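You operate a simulated robot arm through the tools that you are given. There is no shell and no other tool. Be economical: measure what you need, move in short steps, check, and stop when the job is done.

You are at the controls of a simulated two-armed robot. One attempt, no reset.

TASK
Unload the finished brush from the machine into the black tray.
Fine: guard left open, slide out, yellow knob free, red lever open; the jig stays locked; the other oval blocks stay.
Where things are to end (x, y in the base frame): oval block within 6 cm of [-3, -114].

Only the result counts: the job must be done as asked and must still hold three seconds after the hand-in. Knocking over, shifting, dropping, spilling or breaking anything else fails it.

THE ROBOT
Two 7-joint arms with two-finger parallel grippers on one trunk, on a base that drives. Base frame: it is fixed to the floor where the robot stands at the start and does not move with it; the origin is under the middle of the robot, x ahead of it, y to its left, z up; the surface under the hand at the start is at about z = 85. Lengths are in cm, angles in rad, forces in N, time in s.
The left shoulder is at the start at [6, 14.3, 92.6], the right one opposite. With the tool pointing down near the work surface each hand reaches from about 30 to 72 cm from the robot's upright axis, wherever it stands, measured 20 degrees to its own side. Places, roughly: black knob [90, -40, 90]; inside of the black tray [-20, -110, 30]; machine guard [80, -50, 110]; oval block (11x5x3 cm) [-10, -130, 30]; red lever [90, -60, 90]; yellow knob [60, -40, 90]. Payload 1.57 kg a hand.
The tool frame of a hand sits at the grasp point between the pads (the TCP): z along the fingers, y along the line on which they close. The tips reach 3 cm beyond it. Largest opening 11 cm; finger width 2.4, thickness 1.2; the body of the gripper, 4.8 by 11.2 cm, starts 7.8 cm behind the TCP.
Orientation is that of the tool frame in the base frame, as a unit quaternion [w, x, y, z]. With the fingers straight down and closing along the base's y, the tool's x points along the base's -x, its y along +y and its z along -z.

THE INTERFACE
- The arms move only by the tool play_rows. It takes "left_deltas", "right_deltas" or both (then of equal length, played together; a hand with none holds still); each is a list of rows, each a list of 7 numbers: the turn, a rotation vector about the tool's x, y, z in units of 6 degrees (1.0 is 6 degrees), then the shift along the tool's x, y, z in units of 25 mm (1.0 is 25 mm), then the opening in per cent of the stroke, from 0 (shut) to 100 (fully open). In form: [[ax, ay, az, dx, dy, dz, gripper], ...]. A call has 1 to 8 rows; each row shifts and turns the commanded pose from where the row before left it, along the tool's axes as they then stand. A call with a number of a shift or a turn outside -1 to 1 is refused whole. Rows are played at 5 a second. More than 5 cm and 0.15 rad between two rows, or a gripper value outside its range, and nothing of the call is played. A pose out of reach is approached as far as the arm can. The call stops where the force on the tool passes 40 N (or 10 N more than at its start, if that is more) or the arm is blocked; 0.2 s more then pass. The fingers move at their own pace (about 4.5 cm/s each) and stop on an object; they squeeze with about 38 N. The grip force told is the motor's: it shows also when the fingers shut on nothing. Time passes only in rows, and 0.2 s behind the last, so rows that do not move let the fingers close. It gives the time, the measured TCP pose, the force on the tool (base axes), the opening and the grip force at its end, in the units of the frame above (readings bear some noise), with the torque about the TCP (base axes, N m) and any sound that the robot's microphone picked up, and new pictures: "show" is both (left out), scene, wrist or none (wrist: the cameras of the hands that moved).
- Cameras (640 x 400 px; columns grow to the right, rows downward): "scene" is now at [4.17, -4.94, 154.94]; the picture's right is [-0.57, -0.82, 0.00], its down [-0.52, 0.36, -0.78] and it looks along [0.64, -0.44, -0.63] (base axes); focal length 259 px, centre (320, 200). "left" rides on the left gripper at [7, -1.6, -14.1] in its tool frame; the picture's right is [0.23, 0.97, 0.00], its down [-0.86, 0.20, -0.48] and it looks along [-0.47, 0.11, 0.88] (tool axes); focal length 222 px, centre (320, 200). "right" rides on the right gripper at [7, 1.6, -14.1] in its tool frame; the picture's right is [-0.23, 0.97, 0.00], its down [-0.85, -0.20, -0.48] and it looks along [-0.47, -0.11, 0.88] (tool axes); focal length 222 px, centre (320, 200). There is no depth. A picture from a camera that has moved, and an enlarged one, comes with that camera's place and axes in the base frame and with its lens.
- raise_lower(by): slides the trunk up (or, below 0, down) by that many cm; the arms and the scene camera ride with it, the base frame stays. It gives what a move gives, with no picture.
- steer(legs): drives the robot by 1 to 6 legs, each [ahead, left, turn to the left] in cm, cm and rad, along the robot's own axes; the way and the turn of a leg run together, so that a leg with both is an arc; at most 150 cm and 3.142 rad a leg. The arms and the cameras ride along, it lands a little off, and it stops where it bumps. It gives what a move gives, and a new picture of the scene camera.
- pan_tilt(pan, tilt): turns the head with the scene camera to pan (to the left, within 1.501 rad either way) and tilt (down, from -0.506 to 1.204), counted from straight ahead of the robot. It gives what a move gives, and a new picture of the scene camera.
- inspect(camera, box): a new picture of the part [left, top, right, bottom] of that camera's present view, enlarged. It takes no simulated time.
- finish_job(): hands the job in; it is judged then, once.

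Go step by step. Nothing tells you exact positions but the pictures and the camera data: compare them with the known pose of the tool, close in by small moves and look again before you grip or let go. The budget is 120 turns and 260 pictures, counting those below and the enlarged ones. Unless the task says otherwise, let go and move clear before handing in, and close with one line.

The tools are called after ">>>" as name(argument=value, ...) on one line, values as JSON. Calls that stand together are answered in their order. play_rows: Moves the arms, as the interface text tells. Its arguments: {"type":"object","properties":{"left_deltas":{"type":"array","items":{"type":"array","items":{"type":"number"}}},"right_deltas":{"type":"array","items":{"type":"array","items":{"type":"number"}}},"show":{"type":"string","enum":["both","scene","wrist","none"]}},"required":[]} The other tools are called the same way: raise_lower (by) slides the trunk up or down; steer (legs) drives the base; pan_tilt (pan, tilt) turns the head that bears the scene camera; inspect (camera, box) takes an enlarged picture of a part of a camera's view; finish_job () hands the job in.

At the start:

```text
time: 0.0
left_tcp_pos: [46.15, -3.21, 99.99]
left_tool_rot: [0.0, 0.0, 1.0, 0.0]
left_contact_force: [0.1, -0.2, 1.3]
left_moment: [0.01, 0.01, 0.0]
left_finger_gap: 11.03
left_grasp_force: 0.1
right_tcp_pos: [42.75, -44.08, 99.95]
right_tool_rot: [-0.001, 0.0, 1.0, 0.0]
right_contact_force: [-0.3, -0.3, -0.3]
right_moment: [-0.03, 0.0, 0.02]
right_finger_gap: 11.02
right_grasp_force: 0.0
trunk travel left (down, up): [-52.5, 6.5]
robot x, y, heading: [0.22, -0.1, -0.004]
head pan, tilt: [-0.607, 0.684]
```

scene: 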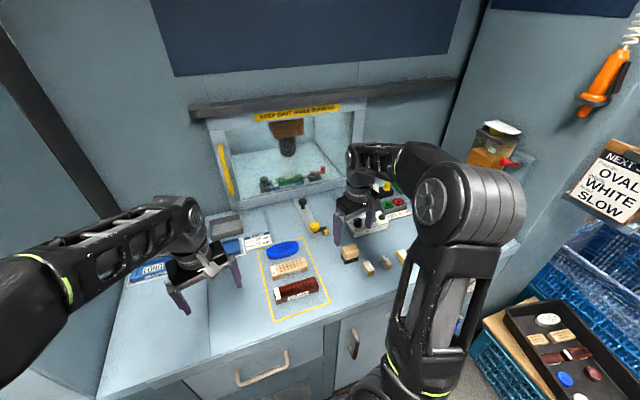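
right: 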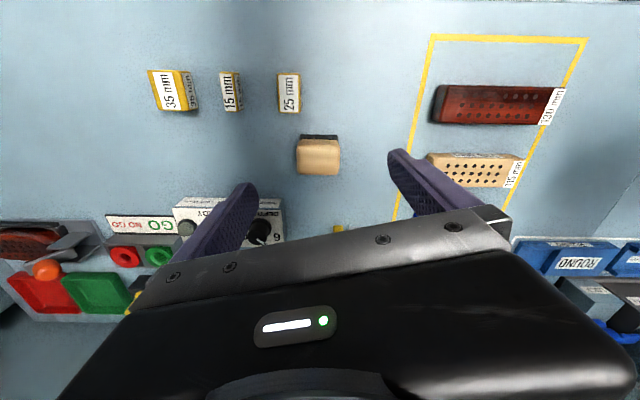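
left: 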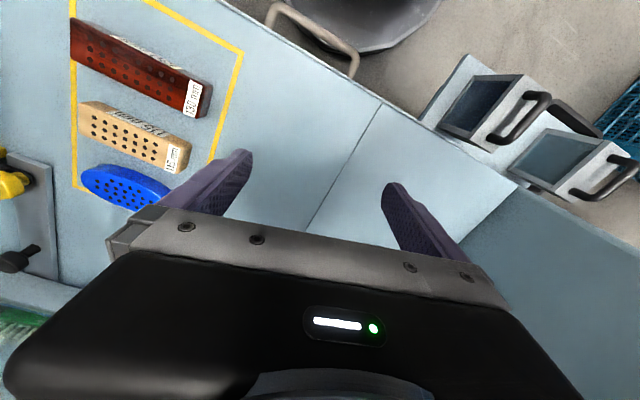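

I see a machine with a window/guard ahead, blocks on the table, and a black tray low to the right. I'll take enlarged views of the machine first.

>>> inspect(camera="scene", box=[190, 90, 430, 240])

>>> inspect(camera="scene", box=[440, 220, 640, 400])

```text
2.67 times, centred on (310, 165) of scene
camera zoom: at [4.17, -4.94, 154.94], right [-0.57, -0.82, 0.0], down [-0.52, 0.36, -0.78], along [0.64, -0.44, -0.63], focal length 691 px, centre (347, 293)
```

zoom: 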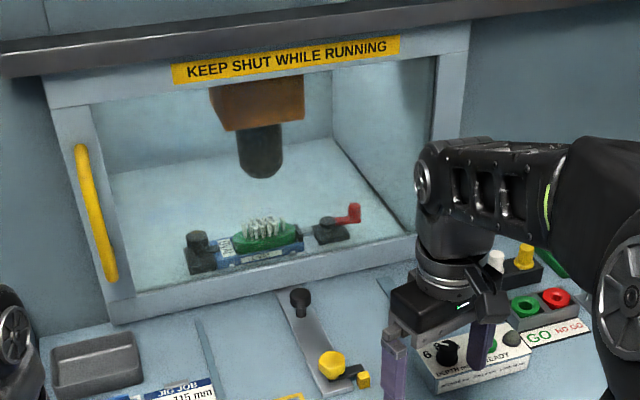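

```text
2.22 times, centred on (540, 310) of scene
camera zoom: at [4.17, -4.94, 154.94], right [-0.57, -0.82, 0.0], down [-0.52, 0.36, -0.78], along [0.64, -0.44, -0.63], focal length 576 px, centre (-169, -44)
```

zoom: 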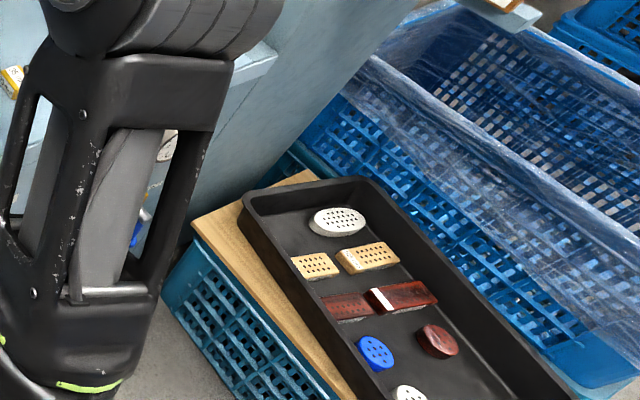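

The green brush sits on a jig behind the guard. I'll tilt the right hand up and back so that its camera looks at the machine.

>>> play_rows(right_deltas=[[0, -1, 0, 0, 0, -1, 100], [0, -1, 0, 0, 0, -1, 100], [0, -1, 0, 0, 0, -1, 100], [0, -1, 0, 0, 0, -1, 100], [0, -1, 0, 0, 0, -1, 100], [0, -1, 0, 0, 0, 0, 100], [0, -1, 0, 0, 0, 0, 100]])

```text
time: 1.6
left_tcp_pos: [45.97, -3.23, 100.03]
left_tool_rot: [0.001, 0.0, 1.0, 0.0]
left_contact_force: [0.6, 0.3, 0.5]
left_moment: [-0.01, -0.03, 0.0]
left_finger_gap: 11.02
left_grasp_force: 0.0
right_tcp_pos: [40.16, -43.79, 112.12]
right_tool_rot: [0.359, -0.001, 0.933, 0.001]
right_contact_force: [0.0, 0.1, 0.3]
right_moment: [-0.03, -0.01, 0.0]
right_finger_gap: 11.06
right_grasp_force: 0.1
trunk travel left (down, up): [-52.5, 6.5]
robot x, y, heading: [-0.29, -0.55, 0.0]
head pan, tilt: [-0.607, 0.684]
camera scene: at [4.11, -4.95, 154.95], right [-0.57, -0.82, 0.0], down [-0.52, 0.36, -0.78], along [0.64, -0.44, -0.63], focal length 259 px, centre (320, 200)
camera right: at [25.41, -42.09, 117.87], right [0.17, 0.97, 0.15], down [0.31, -0.2, 0.93], along [0.93, -0.11, -0.34], focal length 222 px, centre (320, 200)
```

scene: 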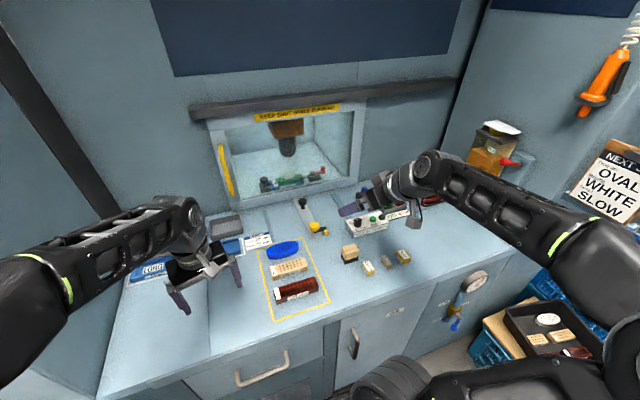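
right: 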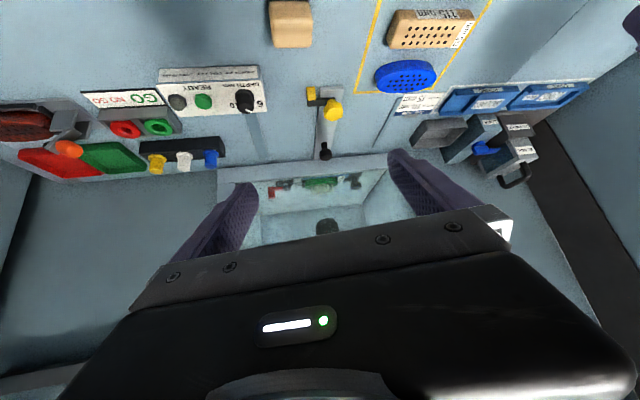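

>>> inspect(camera="right", box=[230, 70, 430, 240])

>>> inspect(camera="scene", box=[200, 90, 370, 250])

>>> inspect(camera="scene", box=[285, 170, 365, 245])

```text
2.35 times, centred on (330, 155) of right
camera zoom: at [25.41, -42.09, 117.87], right [0.17, 0.97, 0.15], down [0.31, -0.2, 0.93], along [0.93, -0.11, -0.34], focal length 523 px, centre (296, 306)
```

zoom: 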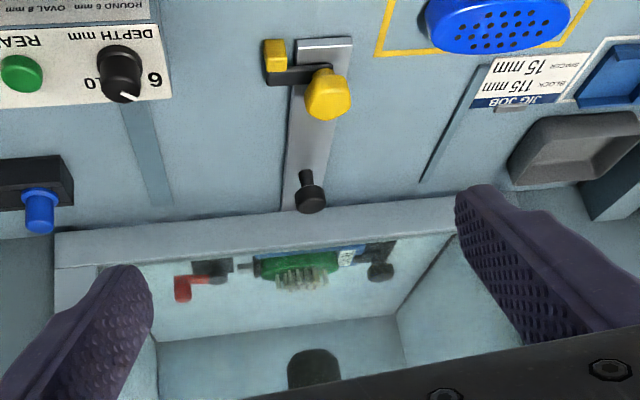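

```text
2.50 times, centred on (285, 170) of scene
camera zoom: at [4.11, -4.95, 154.95], right [-0.57, -0.82, 0.0], down [-0.52, 0.36, -0.78], along [0.64, -0.44, -0.63], focal length 648 px, centre (408, 275)
```

zoom: 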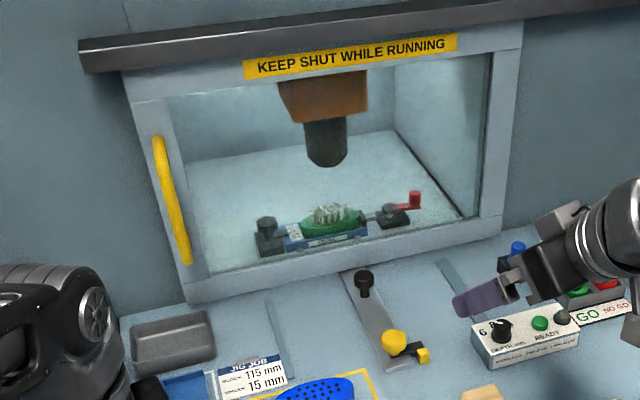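

```text
5.33 times, centred on (325, 208) of scene
camera zoom: at [4.11, -4.95, 154.95], right [-0.57, -0.82, 0.0], down [-0.52, 0.36, -0.78], along [0.64, -0.44, -0.63], focal length 1382 px, centre (293, 160)
```

zoom: 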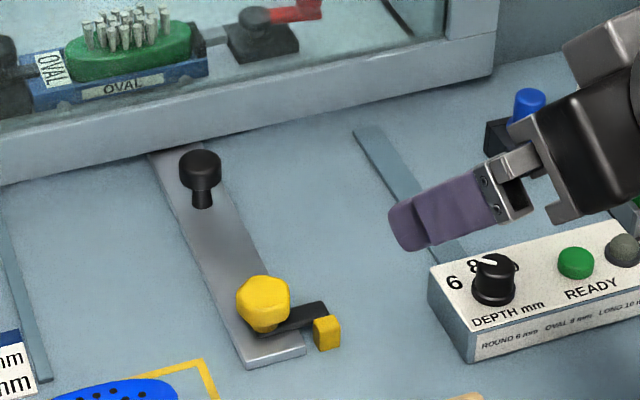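

The slide strip has a black pull knob at about [74,-44] and a yellow clamp at about [59,-40]. The guard seems to slide along a rail to the right. I'll check the clearance between the base and the table.

>>> pan_tilt(pan=-0.5, tilt=1.2)

>>> pan_tilt(pan=-1.4, tilt=0.7)

>>> pan_tilt(pan=-0.7, tilt=0.2)

```text
time: 2.5
left_tcp_pos: [46.12, -3.16, 100.04]
left_tool_rot: [0.001, -0.001, 1.0, 0.0]
left_contact_force: [-0.5, 0.7, 0.4]
left_moment: [0.0, 0.0, 0.02]
left_finger_gap: 10.99
left_grasp_force: 0.0
right_tcp_pos: [40.2, -43.87, 112.04]
right_tool_rot: [0.358, 0.0, 0.934, 0.0]
right_contact_force: [-0.2, 0.2, -0.5]
right_moment: [0.01, 0.0, 0.0]
right_finger_gap: 11.01
right_grasp_force: 0.1
trunk travel left (down, up): [-52.5, 6.5]
robot x, y, heading: [0.31, -0.32, -0.001]
head pan, tilt: [-0.499, 1.201]
camera scene: at [2.06, -2.74, 151.21], right [-0.48, -0.88, 0.0], down [-0.82, 0.45, -0.36], along [0.32, -0.17, -0.93], focal length 259 px, centre (320, 200)
```

scene: 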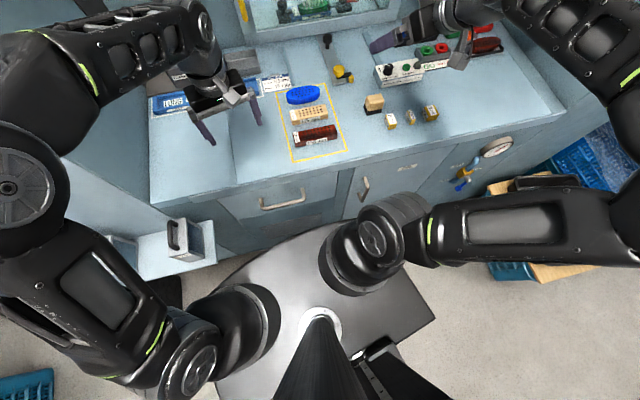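

```text
time: 3.7
left_tcp_pos: [46.0, -3.29, 100.02]
left_tool_rot: [0.001, 0.0, 1.0, 0.0]
left_contact_force: [0.3, -0.3, 0.4]
left_moment: [0.0, 0.01, -0.01]
left_finger_gap: 11.0
left_grasp_force: 0.1
right_tcp_pos: [40.27, -43.89, 112.13]
right_tool_rot: [0.358, -0.001, 0.934, 0.0]
right_contact_force: [-0.6, -0.2, 0.2]
right_moment: [0.03, -0.02, -0.03]
right_finger_gap: 11.01
right_grasp_force: 0.1
trunk travel left (down, up): [-52.5, 6.5]
robot x, y, heading: [0.26, -0.11, -0.002]
head pan, tilt: [-1.4, 0.7]
camera scene: at [-1.41, -8.43, 154.8], right [-0.99, -0.17, 0.0], down [-0.11, 0.64, -0.76], along [0.13, -0.75, -0.64], focal length 259 px, centre (320, 200)
```

scene: 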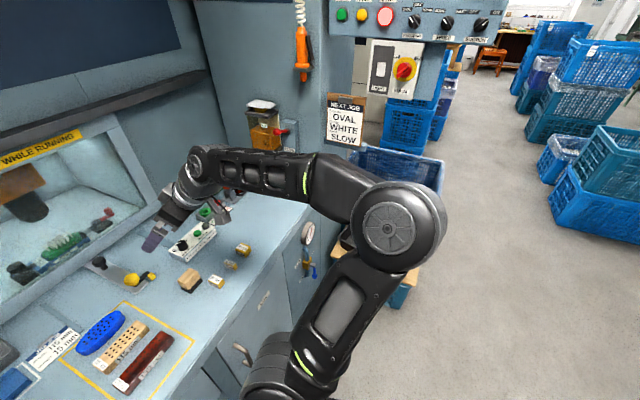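

```text
time: 4.8
left_tcp_pos: [46.06, -3.21, 100.08]
left_tool_rot: [0.002, 0.0, 1.0, 0.0]
left_contact_force: [0.8, -0.1, 0.3]
left_moment: [-0.03, 0.01, 0.03]
left_finger_gap: 10.96
left_grasp_force: 0.0
right_tcp_pos: [40.12, -43.81, 112.0]
right_tool_rot: [0.358, 0.0, 0.934, 0.0]
right_contact_force: [0.0, 0.3, 0.2]
right_moment: [0.01, -0.01, 0.05]
right_finger_gap: 11.0
right_grasp_force: 0.1
trunk travel left (down, up): [-52.5, 6.5]
robot x, y, heading: [0.33, 0.09, -0.0]
head pan, tilt: [-0.7, 0.201]
camera scene: at [4.26, -6.07, 159.34], right [-0.64, -0.76, 0.0], down [-0.15, 0.13, -0.98], along [0.75, -0.63, -0.2], focal length 259 px, centre (320, 200)
```

scene: 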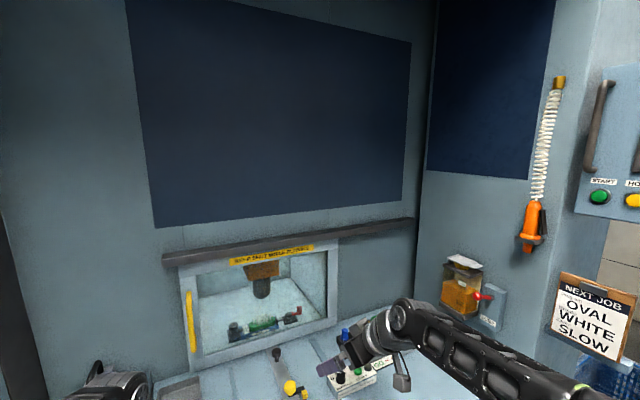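

The guard rail runs to the right side wall, so the guard most likely slides right. I'll move the base right a bit and slightly closer to bring the handle within reach of the left hand.

>>> steer(legs=[[0, -25, 0], [5, 0, 0]])

```text
time: 7.2
left_tcp_pos: [48.02, -28.31, 99.97]
left_tool_rot: [0.001, 0.006, 1.0, 0.0]
left_contact_force: [0.4, 0.6, 0.8]
left_moment: [0.01, 0.02, 0.0]
left_finger_gap: 10.99
left_grasp_force: 0.1
right_tcp_pos: [41.4, -68.93, 112.1]
right_tool_rot: [0.358, 0.007, 0.934, -0.003]
right_contact_force: [0.0, 0.5, -0.2]
right_moment: [-0.04, 0.04, -0.04]
right_finger_gap: 10.99
right_grasp_force: 0.1
trunk travel left (down, up): [-52.5, 6.5]
robot x, y, heading: [2.09, -24.26, -0.015]
head pan, tilt: [-0.7, 0.201]
stopped in leg 2: the robot was blocked; the commanded pose is now the measured one
camera scene: at [6.01, -30.55, 159.36], right [-0.65, -0.76, 0.0], down [-0.15, 0.13, -0.98], along [0.74, -0.64, -0.2], focal length 259 px, centre (320, 200)
```

scene: 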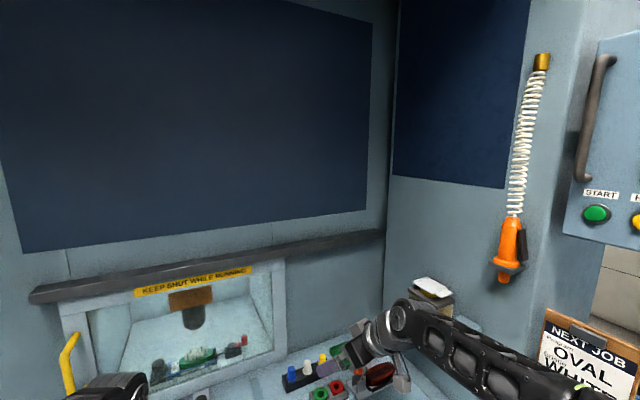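

Blocked just ahead, so x≈2 is the limit. I'll back off 1 cm and look at the machine face on.

>>> steer(legs=[[-1, 0, 0]])

>>> pan_tilt(pan=-0.1, tilt=0.65)

>>> inspect(camera="scene", box=[200, 40, 480, 215])

```text
time: 8.0
left_tcp_pos: [46.99, -28.35, 99.9]
left_tool_rot: [0.001, 0.006, 1.0, 0.0]
left_contact_force: [0.3, -0.2, 0.4]
left_moment: [0.02, -0.02, -0.01]
left_finger_gap: 10.98
left_grasp_force: 0.2
right_tcp_pos: [40.34, -68.88, 112.11]
right_tool_rot: [0.359, 0.006, 0.933, -0.002]
right_contact_force: [-0.7, -0.2, 0.0]
right_moment: [-0.01, 0.0, 0.01]
right_finger_gap: 11.01
right_grasp_force: 0.0
trunk travel left (down, up): [-52.5, 6.5]
robot x, y, heading: [0.79, -24.42, -0.01]
head pan, tilt: [-0.7, 0.201]
camera scene: at [5.04, -30.61, 159.35], right [-0.65, -0.76, 0.0], down [-0.15, 0.13, -0.98], along [0.74, -0.64, -0.2], focal length 259 px, centre (320, 200)
```

scene: 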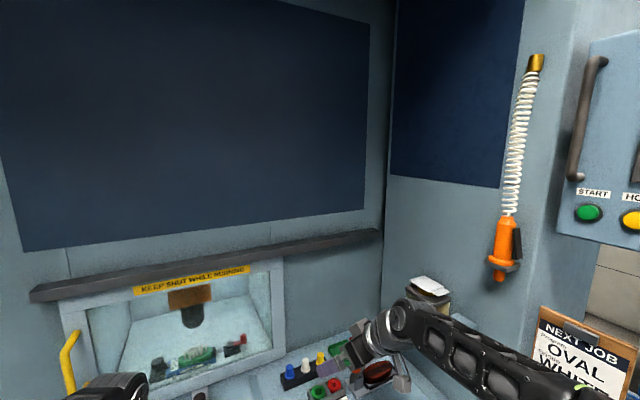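

```text
time: 9.0
left_tcp_pos: [47.13, -28.24, 99.93]
left_tool_rot: [0.001, 0.006, 1.0, -0.001]
left_contact_force: [0.3, 0.3, 0.3]
left_moment: [0.01, 0.0, 0.03]
left_finger_gap: 11.01
left_grasp_force: 0.1
right_tcp_pos: [40.48, -68.84, 112.0]
right_tool_rot: [0.357, 0.005, 0.934, -0.002]
right_contact_force: [-0.5, -0.4, 1.1]
right_moment: [0.01, -0.02, 0.02]
right_finger_gap: 11.01
right_grasp_force: 0.0
trunk travel left (down, up): [-52.5, 6.5]
robot x, y, heading: [1.26, -24.25, -0.016]
head pan, tilt: [-0.099, 0.649]
camera scene: at [6.76, -25.52, 155.25], right [-0.11, -0.99, 0.0], down [-0.6, 0.07, -0.8], along [0.79, -0.09, -0.6], focal length 259 px, centre (320, 200)
```

scene: 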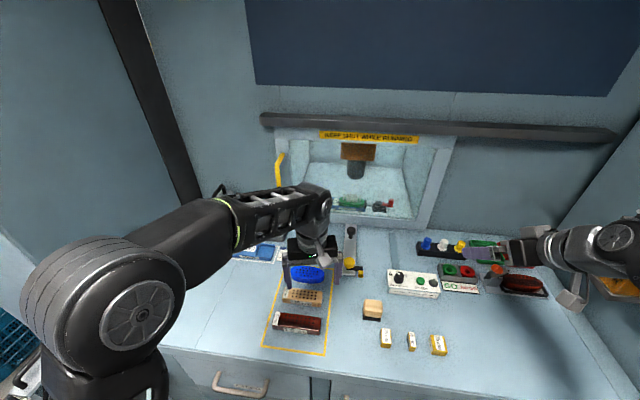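

```text
2.29 times, centred on (340, 128) of scene
camera zoom: at [6.76, -25.52, 155.25], right [-0.11, -0.99, 0.0], down [-0.6, 0.07, -0.8], along [0.79, -0.09, -0.6], focal length 592 px, centre (274, 366)
```

zoom: 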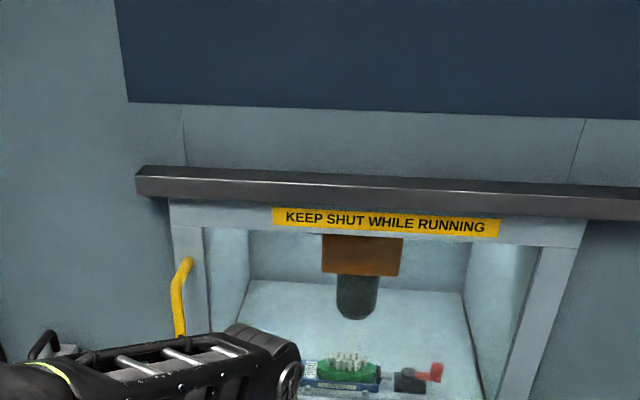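

Triangulating the handle from both views puts it near [86.4, -21.7], z 95–115. I'll raise the left hand and turn it to point forward.

>>> play_rows(left_deltas=[[0, -1, 0, 0, 0, -1, 100], [0, -1, 0, 0, 0, -1, 100], [0, -1, 0, 0, 0, -1, 100], [0, -1, 0, 0, 0, 0, 100], [0, -1, 0, 0, 0, 0, 100], [0, -1, 0, 0, 0, 0, 100], [0, -1, 0, 0, 0, 0, 100], [0, -1, 0, 0, 0, 0, 100]], show="none")

>>> play_rows(left_deltas=[[0, -1, 0, 0, 0, 0, 100], [0, -1, 0, 0, 0, 0, 100], [0, -1, 0, 0, 0, 0, 100], [0, -1, 0, 0, 0, 0, 100], [0, -1, 0, 0, 0, 0, 100], [0, -1, 0, 0, 0, 0, 100], [0, -1, 0, 0, 0, 0, 100], [1, 0, 0, 0, 0, 0, 100]])

```text
time: 10.8
left_tcp_pos: [46.13, -28.21, 107.33]
left_tool_rot: [0.408, 0.006, 0.913, -0.003]
left_contact_force: [0.6, 0.5, 0.0]
left_moment: [-0.03, 0.0, 0.01]
left_finger_gap: 11.01
left_grasp_force: 0.0
right_tcp_pos: [40.46, -68.85, 111.98]
right_tool_rot: [0.359, 0.006, 0.934, -0.002]
right_contact_force: [0.3, 0.8, -0.1]
right_moment: [-0.02, 0.02, 0.03]
right_finger_gap: 10.99
right_grasp_force: 0.0
trunk travel left (down, up): [-52.5, 6.5]
robot x, y, heading: [0.91, -24.29, -0.017]
head pan, tilt: [-0.099, 0.649]
```

```text
time: 12.6
left_tcp_pos: [46.21, -28.11, 107.54]
left_tool_rot: [0.706, 0.041, 0.705, -0.042]
left_contact_force: [0.0, 0.2, -0.5]
left_moment: [-0.03, 0.01, 0.0]
left_finger_gap: 11.02
left_grasp_force: 0.0
right_tcp_pos: [40.6, -68.69, 112.15]
right_tool_rot: [0.357, 0.006, 0.934, -0.003]
right_contact_force: [0.1, 0.9, 0.0]
right_moment: [0.0, -0.03, -0.01]
right_finger_gap: 11.02
right_grasp_force: 0.1
trunk travel left (down, up): [-52.5, 6.5]
robot x, y, heading: [1.1, -24.53, -0.013]
head pan, tilt: [-0.099, 0.649]
camera scene: at [6.83, -25.34, 155.24], right [-0.11, -0.99, 0.0], down [-0.6, 0.07, -0.8], along [0.79, -0.09, -0.6], focal length 259 px, centre (320, 200)
camera left: at [31.97, -28.19, 100.44], right [0.11, 0.97, -0.23], down [-0.45, 0.26, 0.85], along [0.88, 0.01, 0.47], focal length 222 px, centre (320, 200)
```

scene: 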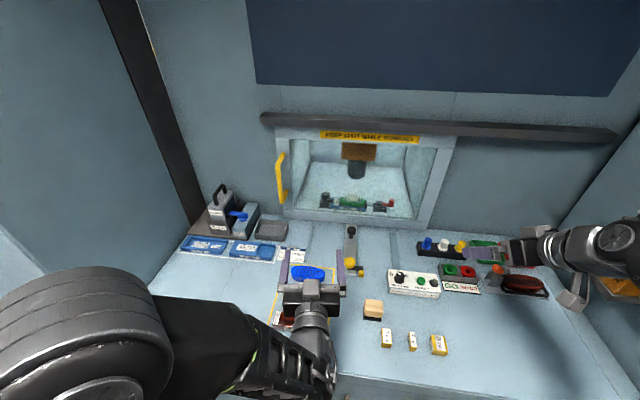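
left: 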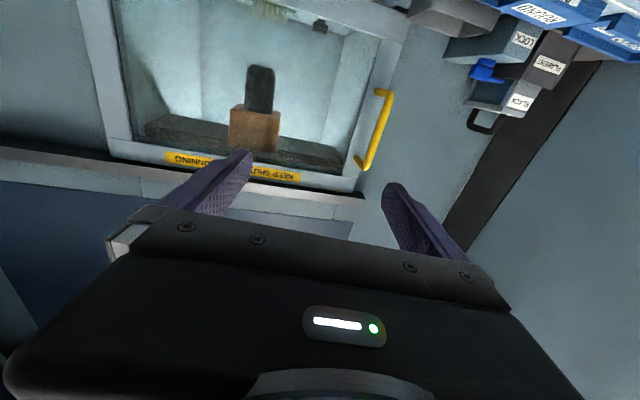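

>>> play_rows(left_deltas=[[0, 0, 0, 0, 0.5, 1, 100], [0, 0, 0, 0, 0.5, 1, 100], [0, 0, 0, 0, 0.5, 1, 100], [0, 0, 0, 0, 0.5, 1, 100], [0, 0, 0, 0, 0.5, 1, 100], [0, 0, 0, 0, 0.5, 1, 100], [0, 0, 0, 0, 0.5, 1, 100], [0, 0, 0, 0, 0.5, 1, 100]], show="none")

>>> play_rows(left_deltas=[[0, 0, 0, 0, 0, 1, 100], [0, 0, 0, 0, 0, 1, 100], [0, 0, 0, 0, 0, 1, 100], [0, 0, 0, 0, 0, 0.6, 100]])

```text
time: 14.4
left_tcp_pos: [67.12, -21.02, 107.48]
left_tool_rot: [0.706, 0.042, 0.706, -0.041]
left_contact_force: [-0.9, -0.7, 0.2]
left_moment: [0.0, 0.01, 0.06]
left_finger_gap: 10.98
left_grasp_force: 0.0
right_tcp_pos: [40.37, -69.16, 111.91]
right_tool_rot: [0.358, 0.007, 0.934, -0.001]
right_contact_force: [-0.1, -0.1, -0.4]
right_moment: [0.04, -0.04, 0.03]
right_finger_gap: 11.0
right_grasp_force: 0.0
trunk travel left (down, up): [-52.5, 6.5]
robot x, y, heading: [0.96, -24.54, -0.01]
head pan, tilt: [-0.099, 0.649]
```

```text
time: 15.4
left_tcp_pos: [76.18, -21.95, 107.26]
left_tool_rot: [0.705, 0.038, 0.707, -0.037]
left_contact_force: [-0.8, -0.3, -0.5]
left_moment: [-0.04, -0.01, 0.01]
left_finger_gap: 11.01
left_grasp_force: 0.1
right_tcp_pos: [40.51, -68.84, 112.04]
right_tool_rot: [0.357, 0.006, 0.934, -0.002]
right_contact_force: [0.1, 0.3, 1.2]
right_moment: [-0.01, -0.01, 0.0]
right_finger_gap: 11.0
right_grasp_force: 0.1
trunk travel left (down, up): [-52.5, 6.5]
robot x, y, heading: [1.03, -24.59, -0.02]
head pan, tilt: [-0.099, 0.649]
camera scene: at [6.78, -25.49, 155.24], right [-0.11, -0.99, 0.0], down [-0.6, 0.07, -0.8], along [0.79, -0.09, -0.6], focal length 259 px, centre (320, 200)
camera left: at [61.89, -22.1, 100.35], right [0.1, 0.97, -0.23], down [-0.45, 0.25, 0.86], along [0.89, 0.01, 0.46], focal length 222 px, centre (320, 200)
```

scene: 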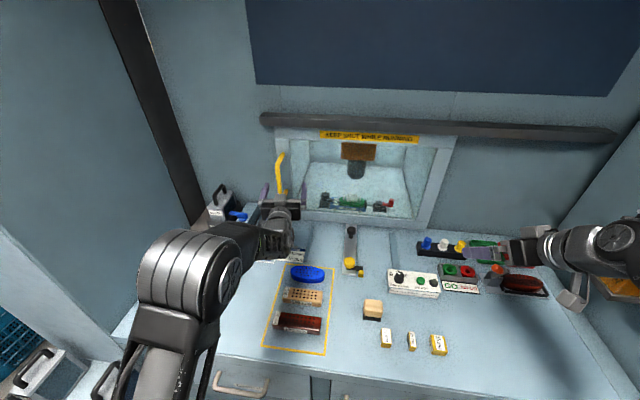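
left: 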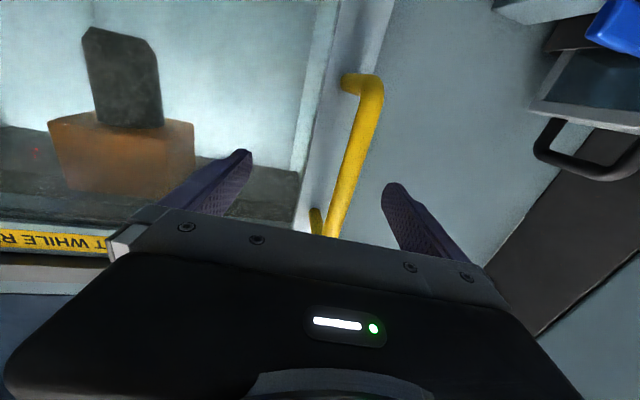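

The bar lies between the fingers. I'll advance until it is straddled, then look again.

>>> play_rows(left_deltas=[[0, 0, 0, 0, 0, 1, 100], [0, 0, 0, 0, 0.1, 1, 100], [0, 0, 0, 0, 0.1, 1, 100]])

>>> inspect(camera="scene", box=[220, 130, 360, 250])

```text
time: 16.2
left_tcp_pos: [82.49, -22.82, 107.46]
left_tool_rot: [0.705, 0.04, 0.707, -0.041]
left_contact_force: [-20.4, 3.8, 3.2]
left_moment: [-0.25, -0.06, -1.23]
left_finger_gap: 10.72
left_grasp_force: 0.1
right_tcp_pos: [40.42, -68.66, 111.94]
right_tool_rot: [0.357, 0.004, 0.934, -0.002]
right_contact_force: [1.2, -0.2, 0.1]
right_moment: [0.01, 0.0, -0.04]
right_finger_gap: 11.0
right_grasp_force: 0.1
trunk travel left (down, up): [-52.5, 6.5]
robot x, y, heading: [0.98, -24.27, -0.009]
head pan, tilt: [-0.099, 0.649]
stopped in row 3 (left hand): the force on the tool passed its limit at 86 N (the readings are from after the stop); the commanded pose is now the measured one
camera scene: at [6.44, -25.45, 155.26], right [-0.11, -0.99, 0.0], down [-0.6, 0.07, -0.8], along [0.79, -0.09, -0.6], focal length 259 px, centre (320, 200)
camera left: at [68.16, -22.77, 100.5], right [0.11, 0.97, -0.23], down [-0.45, 0.25, 0.86], along [0.89, 0.01, 0.46], focal length 222 px, centre (320, 200)
```

scene: 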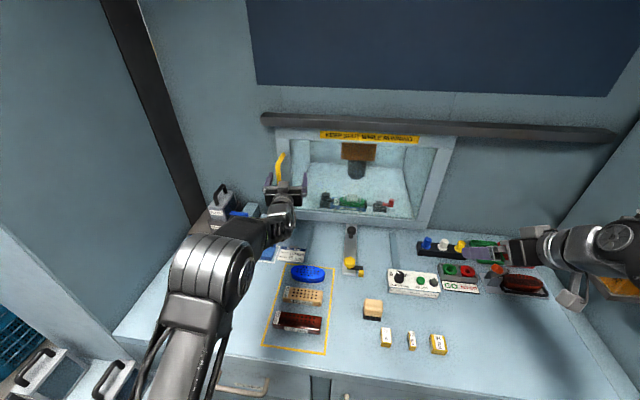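
left: 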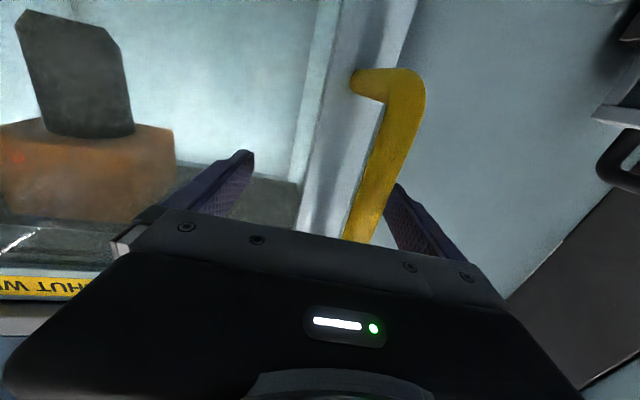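

```text
3.33 times, centred on (290, 190) of scene
camera zoom: at [6.44, -25.45, 155.26], right [-0.11, -0.99, 0.0], down [-0.6, 0.07, -0.8], along [0.79, -0.09, -0.6], focal length 864 px, centre (420, 233)
```

zoom: 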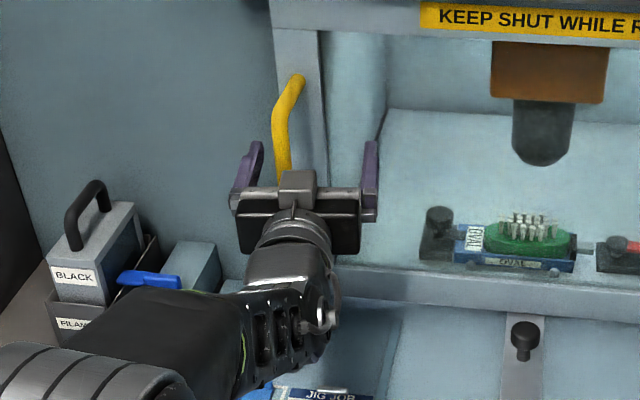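

The right finger touched the door face and the bar is between the fingers, nearer the left one. I'll back off 0.8 cm, centre, and close on the bar.

>>> play_rows(left_deltas=[[0, 0, 0, 0, 0, -0.35, 100], [0, 0, 0, 0, 0.5, 0, 100], [0, 0, 0, 0, 0, 0, 0], [0, 0, 0, 0, 0, 0, 0], [0, 0, 0, 0, 0, 0, 0], [0, 0, 0, 0, 0, 0, 0], [0, 0, 0, 0, 0, 0, 0]])

>>> inspect(camera="scene", box=[220, 130, 360, 250])

```text
time: 17.8
left_tcp_pos: [81.92, -21.53, 107.26]
left_tool_rot: [0.704, 0.035, 0.709, -0.035]
left_contact_force: [-10.2, 6.7, 0.3]
left_moment: [0.15, -0.04, -0.13]
left_finger_gap: 1.58
left_grasp_force: 7.8
left hand out of reach, approached as far as the arm can: row 2
right_tcp_pos: [40.61, -68.54, 111.97]
right_tool_rot: [0.358, 0.003, 0.934, -0.001]
right_contact_force: [0.3, 0.6, 0.7]
right_moment: [0.0, 0.02, -0.02]
right_finger_gap: 10.99
right_grasp_force: 0.0
trunk travel left (down, up): [-52.5, 6.5]
robot x, y, heading: [0.99, -24.48, -0.012]
head pan, tilt: [-0.099, 0.649]
camera scene: at [6.62, -25.27, 155.25], right [-0.11, -0.99, 0.0], down [-0.6, 0.07, -0.8], along [0.79, -0.09, -0.6], focal length 259 px, centre (320, 200)
camera left: at [67.6, -21.87, 100.37], right [0.1, 0.97, -0.23], down [-0.45, 0.25, 0.86], along [0.89, 0.02, 0.46], focal length 222 px, centre (320, 200)
```

scene: 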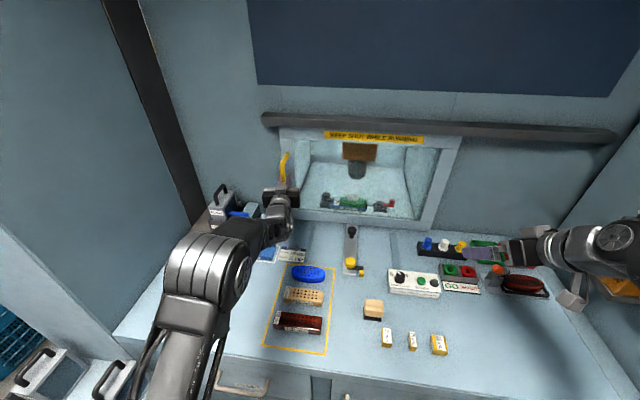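
left: 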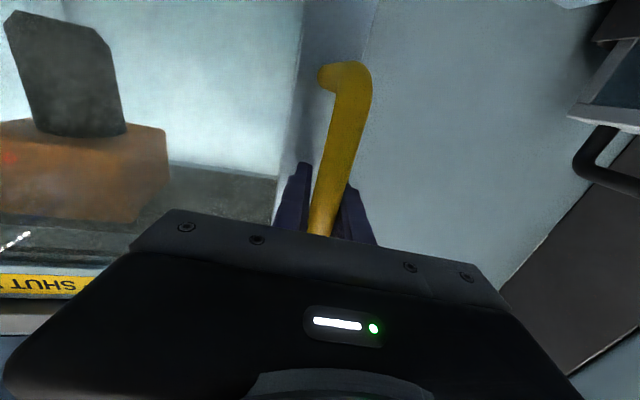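

```text
3.33 times, centred on (290, 190) of scene
camera zoom: at [6.62, -25.27, 155.25], right [-0.11, -0.99, 0.0], down [-0.6, 0.07, -0.8], along [0.79, -0.09, -0.6], focal length 864 px, centre (420, 233)
```

zoom: 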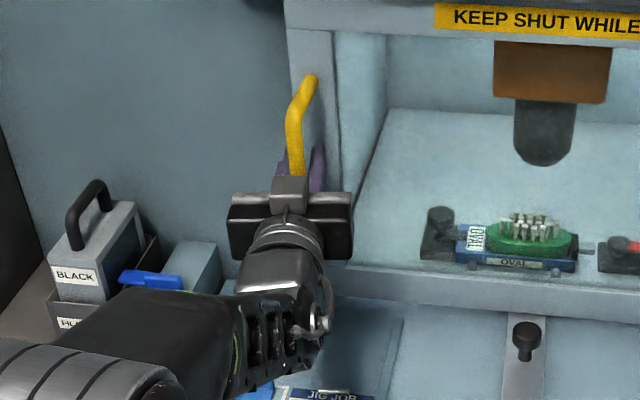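

The handle is gripped and the guard already shifted right, so it slides that way. I'll pull it to the right in the tool's -y.

>>> play_rows(left_deltas=[[0, 0, 0, 0, -0.8, 0, 10], [0, 0, 0, 0, -0.8, -0.05, 10], [0, 0, 0, 0, -0.8, -0.05, 10], [0, 0, 0, 0, -0.8, -0.05, 10]], show="scene")

```text
time: 18.8
left_tcp_pos: [80.4, -29.95, 107.31]
left_tool_rot: [0.704, 0.04, 0.708, -0.04]
left_contact_force: [-31.2, 6.4, -7.6]
left_moment: [-0.05, -0.36, -0.13]
left_finger_gap: 1.54
left_grasp_force: 31.5
right_tcp_pos: [40.21, -68.8, 112.08]
right_tool_rot: [0.358, 0.005, 0.934, -0.003]
right_contact_force: [-0.6, 0.0, 0.2]
right_moment: [-0.01, 0.0, 0.03]
right_finger_gap: 11.0
right_grasp_force: 0.1
trunk travel left (down, up): [-52.5, 6.5]
robot x, y, heading: [1.08, -24.52, -0.015]
head pan, tilt: [-0.099, 0.649]
camera scene: at [6.33, -25.45, 155.25], right [-0.11, -0.99, 0.0], down [-0.6, 0.07, -0.8], along [0.79, -0.09, -0.6], focal length 259 px, centre (320, 200)
```

scene: 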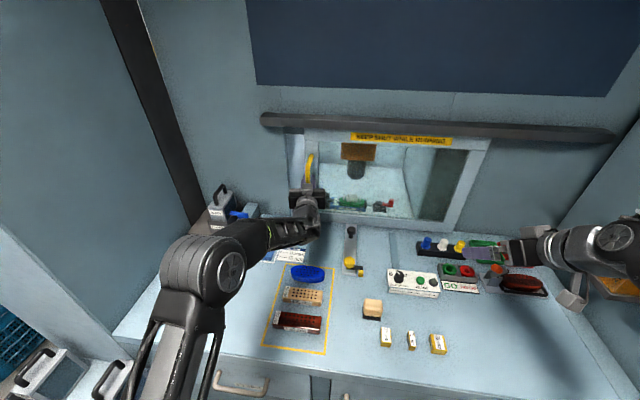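

The guard slides well along about a 10° slanted line. I'll loosen the grip to a straddle and continue.

>>> play_rows(left_deltas=[[0, 0, 0, 0, 0, -0.2, 25], [0, 0, 0, 0, -0.8, -0.08, 25], [0, 0, 0, 0, -0.9, -0.08, 25], [0, 0, 0, 0, -0.9, -0.08, 25], [0, 0, 0, 0, -0.9, -0.08, 25], [0, 0, 0, 0, -0.9, -0.08, 25], [0, 0, 0, 0, -0.9, -0.08, 25]], show="scene")

```text
time: 20.4
left_tcp_pos: [77.24, -43.07, 107.35]
left_tool_rot: [0.704, 0.042, 0.707, -0.041]
left_contact_force: [-19.0, 2.8, -0.8]
left_moment: [-0.07, -0.26, -0.56]
left_finger_gap: 3.0
left_grasp_force: 1.0
right_tcp_pos: [40.28, -68.88, 112.03]
right_tool_rot: [0.358, 0.005, 0.934, -0.002]
right_contact_force: [0.2, -1.2, -0.1]
right_moment: [0.02, -0.01, 0.03]
right_finger_gap: 10.99
right_grasp_force: 0.1
trunk travel left (down, up): [-52.5, 6.5]
robot x, y, heading: [0.54, -24.72, -0.016]
head pan, tilt: [-0.099, 0.649]
camera scene: at [6.41, -25.5, 155.25], right [-0.11, -0.99, 0.0], down [-0.6, 0.07, -0.8], along [0.79, -0.09, -0.6], focal length 259 px, centre (320, 200)
```

scene: 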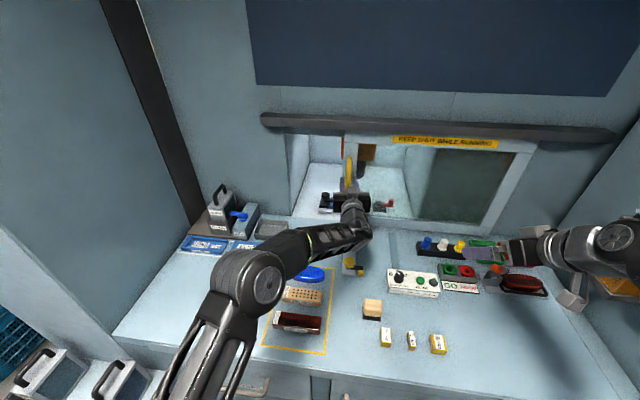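

>>> play_rows(left_deltas=[[0, 0, 0, 0, 0, -0.2, 25], [0, 0, 0, 0, -0.9, -0.12, 25], [0, 0, 0, 0, -0.9, -0.12, 25], [0, 0, 0, 0, -0.9, -0.12, 25], [0, 0, 0, 0, -0.9, -0.12, 25], [0, 0, 0, 0, -0.9, -0.12, 25], [0, 0, 0, 0, -0.9, -0.12, 25]], show="scene")

```text
time: 22.0
left_tcp_pos: [73.62, -56.2, 107.25]
left_tool_rot: [0.704, 0.042, 0.708, -0.04]
left_contact_force: [0.7, -0.1, -0.8]
left_moment: [-0.02, 0.04, -0.01]
left_finger_gap: 2.76
left_grasp_force: 0.0
right_tcp_pos: [40.59, -68.94, 112.05]
right_tool_rot: [0.357, 0.006, 0.934, -0.001]
right_contact_force: [-0.5, -1.0, 1.0]
right_moment: [0.0, -0.04, 0.0]
right_finger_gap: 11.01
right_grasp_force: 0.0
trunk travel left (down, up): [-52.5, 6.5]
robot x, y, heading: [1.04, -24.47, -0.018]
head pan, tilt: [-0.099, 0.649]
camera scene: at [6.72, -25.61, 155.24], right [-0.11, -0.99, 0.0], down [-0.6, 0.07, -0.8], along [0.79, -0.09, -0.6], focal length 259 px, centre (320, 200)
```

scene: 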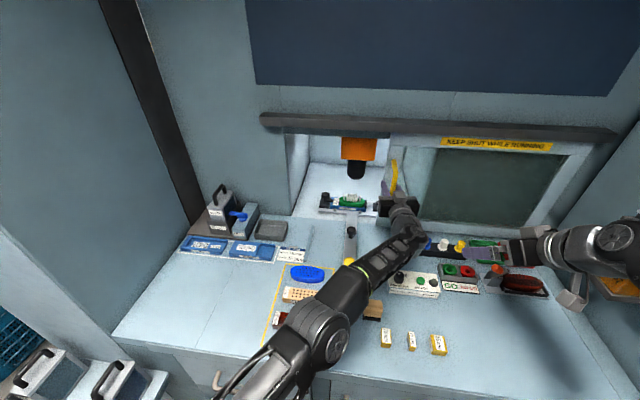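

>>> play_rows(left_deltas=[[0, 0, 0, 0, -0.9, -0.12, 25], [0, 0, 0, 0, -0.9, -0.12, 25], [0, 0, 0, 0, -0.9, -0.12, 25], [0, 0, 0, 0, -0.9, -0.12, 25], [0, 0, 0, 0, -0.9, -0.12, 25], [0, 0, 0, 0, -0.9, -0.12, 25]])

>>> inspect(camera="scene", box=[270, 110, 480, 290])

```text
time: 23.4
left_tcp_pos: [69.39, -59.82, 106.71]
left_tool_rot: [0.704, 0.04, 0.708, -0.039]
left_contact_force: [0.3, 0.5, -0.2]
left_moment: [-0.04, -0.07, -0.07]
left_finger_gap: 2.85
left_grasp_force: 0.7
left hand out of reach, approached as far as the arm can: row 1, 2, 3, 4, 5, 6
right_tcp_pos: [40.54, -68.87, 112.08]
right_tool_rot: [0.358, 0.005, 0.934, -0.002]
right_contact_force: [-0.4, -0.6, 0.0]
right_moment: [-0.01, -0.02, 0.0]
right_finger_gap: 10.98
right_grasp_force: 0.1
trunk travel left (down, up): [-52.5, 6.5]
robot x, y, heading: [1.05, -24.52, -0.013]
head pan, tilt: [-0.099, 0.649]
camera scene: at [6.73, -25.56, 155.24], right [-0.11, -0.99, 0.0], down [-0.6, 0.07, -0.8], along [0.79, -0.09, -0.6], focal length 259 px, centre (320, 200)
camera left: at [55.02, -59.78, 99.82], right [0.11, 0.97, -0.23], down [-0.45, 0.25, 0.86], along [0.89, 0.01, 0.46], focal length 222 px, centre (320, 200)
```

scene: 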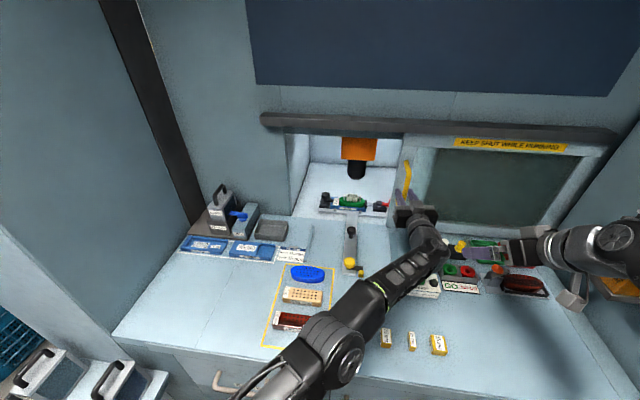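
left: 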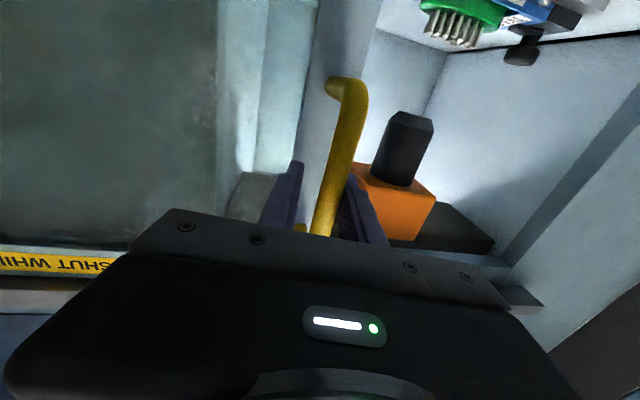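

```text
2.22 times, centred on (375, 200) of scene
camera zoom: at [6.73, -25.56, 155.24], right [-0.11, -0.99, 0.0], down [-0.6, 0.07, -0.8], along [0.79, -0.09, -0.6], focal length 576 px, centre (198, 200)
```

zoom: 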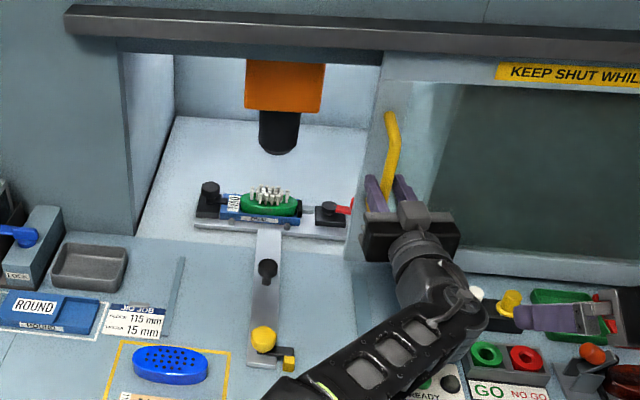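

The left arm is at its reach limit. I'll pull the right hand back, then drive the base right so the straddled handle follows.

>>> play_rows(right_deltas=[[0, 0, 0, 0, 0, -1, 100], [0, 0, 0, 0, 0, -1, 100], [0, 0, 0, 0, -0.6, -1, 100], [0, 0, 0, 0, -0.6, -1, 100]], left_deltas=[[0, 0, 0, 0, 0, 0, 25], [0, 0, 0, 0, 0, 0, 25], [0, 0, 0, 0, 0, 0, 25], [0, 0, 0, 0, 0, 0, 25]], show="none")

>>> steer(legs=[[-2, -10, 0]])

```text
time: 24.4
left_tcp_pos: [69.34, -59.72, 106.76]
left_tool_rot: [0.704, 0.04, 0.708, -0.04]
left_contact_force: [-0.6, -0.2, 0.0]
left_moment: [0.01, -0.01, -0.03]
left_finger_gap: 2.75
left_grasp_force: 0.1
right_tcp_pos: [33.78, -71.68, 119.18]
right_tool_rot: [0.357, 0.005, 0.934, -0.001]
right_contact_force: [-0.6, 0.6, 0.3]
right_moment: [-0.03, -0.02, -0.02]
right_finger_gap: 11.0
right_grasp_force: 0.1
trunk travel left (down, up): [-52.5, 6.5]
robot x, y, heading: [1.15, -24.34, -0.011]
head pan, tilt: [-0.099, 0.649]
```

```text
time: 25.6
left_tcp_pos: [67.37, -69.64, 106.73]
left_tool_rot: [0.704, 0.04, 0.708, -0.039]
left_contact_force: [0.2, 8.8, -2.3]
left_moment: [-0.01, -0.14, -0.08]
left_finger_gap: 3.57
left_grasp_force: 4.3
right_tcp_pos: [31.7, -81.76, 119.24]
right_tool_rot: [0.357, 0.006, 0.934, -0.003]
right_contact_force: [0.3, 0.1, -0.2]
right_moment: [0.03, 0.02, -0.01]
right_finger_gap: 10.99
right_grasp_force: 0.0
trunk travel left (down, up): [-52.5, 6.5]
robot x, y, heading: [-1.07, -34.36, -0.017]
head pan, tilt: [-0.099, 0.649]
camera scene: at [4.64, -35.55, 155.24], right [-0.11, -0.99, 0.0], down [-0.6, 0.07, -0.8], along [0.79, -0.09, -0.6], focal length 259 px, centre (320, 200)
```

scene: 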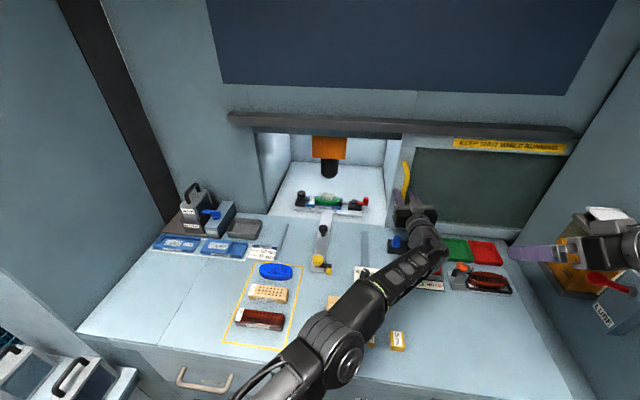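

The guard appears fully open against its stop. I'll free the left hand and withdraw it.

>>> play_rows(left_deltas=[[0, 0, 0, 0, 0.2, 0, 35], [0, 0, 0, 0, 0, -0.8, 35], [0, 0, 0, 0, 0, -1, 35], [0, 0, 0, 0, 0, -1, 35], [0, 0, 0, -0.5, 0, -1, 35], [0, 0, 0, -0.8, 0.5, -1, 35], [0, 0, 0, -0.8, 0.8, -1, 35], [0, 0, 0, -0.8, 1, -1, 35]], show="scene")

>>> play_rows(left_deltas=[[0, 0, 0, -0.5, 1, -1, 35], [0, 0, 0, -0.5, 1, -1, 35], [0, 0, 0, 0, 1, -1, 35], [0, 0, 0, 0, 1, -1, 35], [0, 0, 0, 0, 1, -1, 35], [0, 0, 0, 0, 1, 0, 35]], show="scene")

```text
time: 27.4
left_tcp_pos: [51.21, -61.48, 114.17]
left_tool_rot: [0.704, 0.04, 0.708, -0.04]
left_contact_force: [0.1, 0.3, 0.3]
left_moment: [0.02, -0.01, -0.01]
left_finger_gap: 3.84
left_grasp_force: 0.1
right_tcp_pos: [31.5, -81.71, 119.12]
right_tool_rot: [0.358, 0.005, 0.934, -0.002]
right_contact_force: [0.4, -0.4, 0.0]
right_moment: [0.0, -0.04, -0.02]
right_finger_gap: 11.0
right_grasp_force: 0.0
trunk travel left (down, up): [-52.5, 6.5]
robot x, y, heading: [-1.26, -34.74, -0.015]
head pan, tilt: [-0.099, 0.649]
camera scene: at [4.58, -35.47, 155.24], right [-0.11, -0.99, 0.0], down [-0.6, 0.07, -0.8], along [0.79, -0.09, -0.6], focal length 259 px, centre (320, 200)
```

scene: 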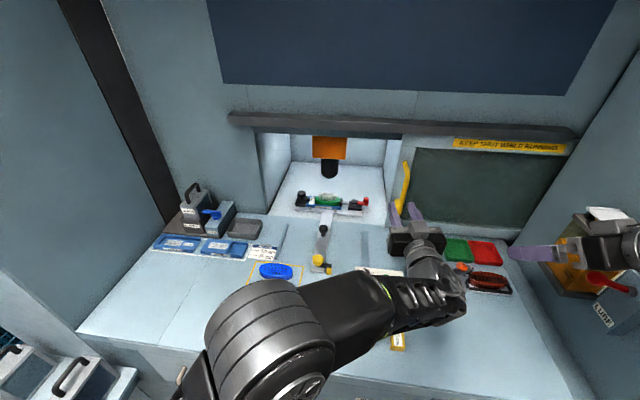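

```text
time: 28.8
left_tcp_pos: [40.53, -45.36, 116.72]
left_tool_rot: [0.705, 0.04, 0.707, -0.039]
left_contact_force: [0.2, -0.8, 0.2]
left_moment: [-0.02, 0.0, 0.0]
left_finger_gap: 3.84
left_grasp_force: 0.0
right_tcp_pos: [31.64, -81.67, 119.17]
right_tool_rot: [0.358, 0.006, 0.934, -0.002]
right_contact_force: [0.6, -0.1, 0.1]
right_moment: [0.02, -0.01, 0.03]
right_finger_gap: 10.99
right_grasp_force: 0.0
trunk travel left (down, up): [-52.5, 6.5]
robot x, y, heading: [-1.19, -34.5, -0.013]
head pan, tilt: [-0.099, 0.649]
camera scene: at [4.66, -35.5, 155.24], right [-0.11, -0.99, 0.0], down [-0.6, 0.07, -0.8], along [0.79, -0.09, -0.6], focal length 259 px, centre (320, 200)
```

scene: 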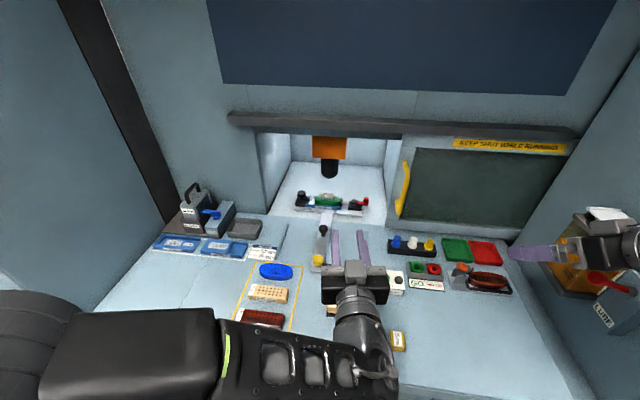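

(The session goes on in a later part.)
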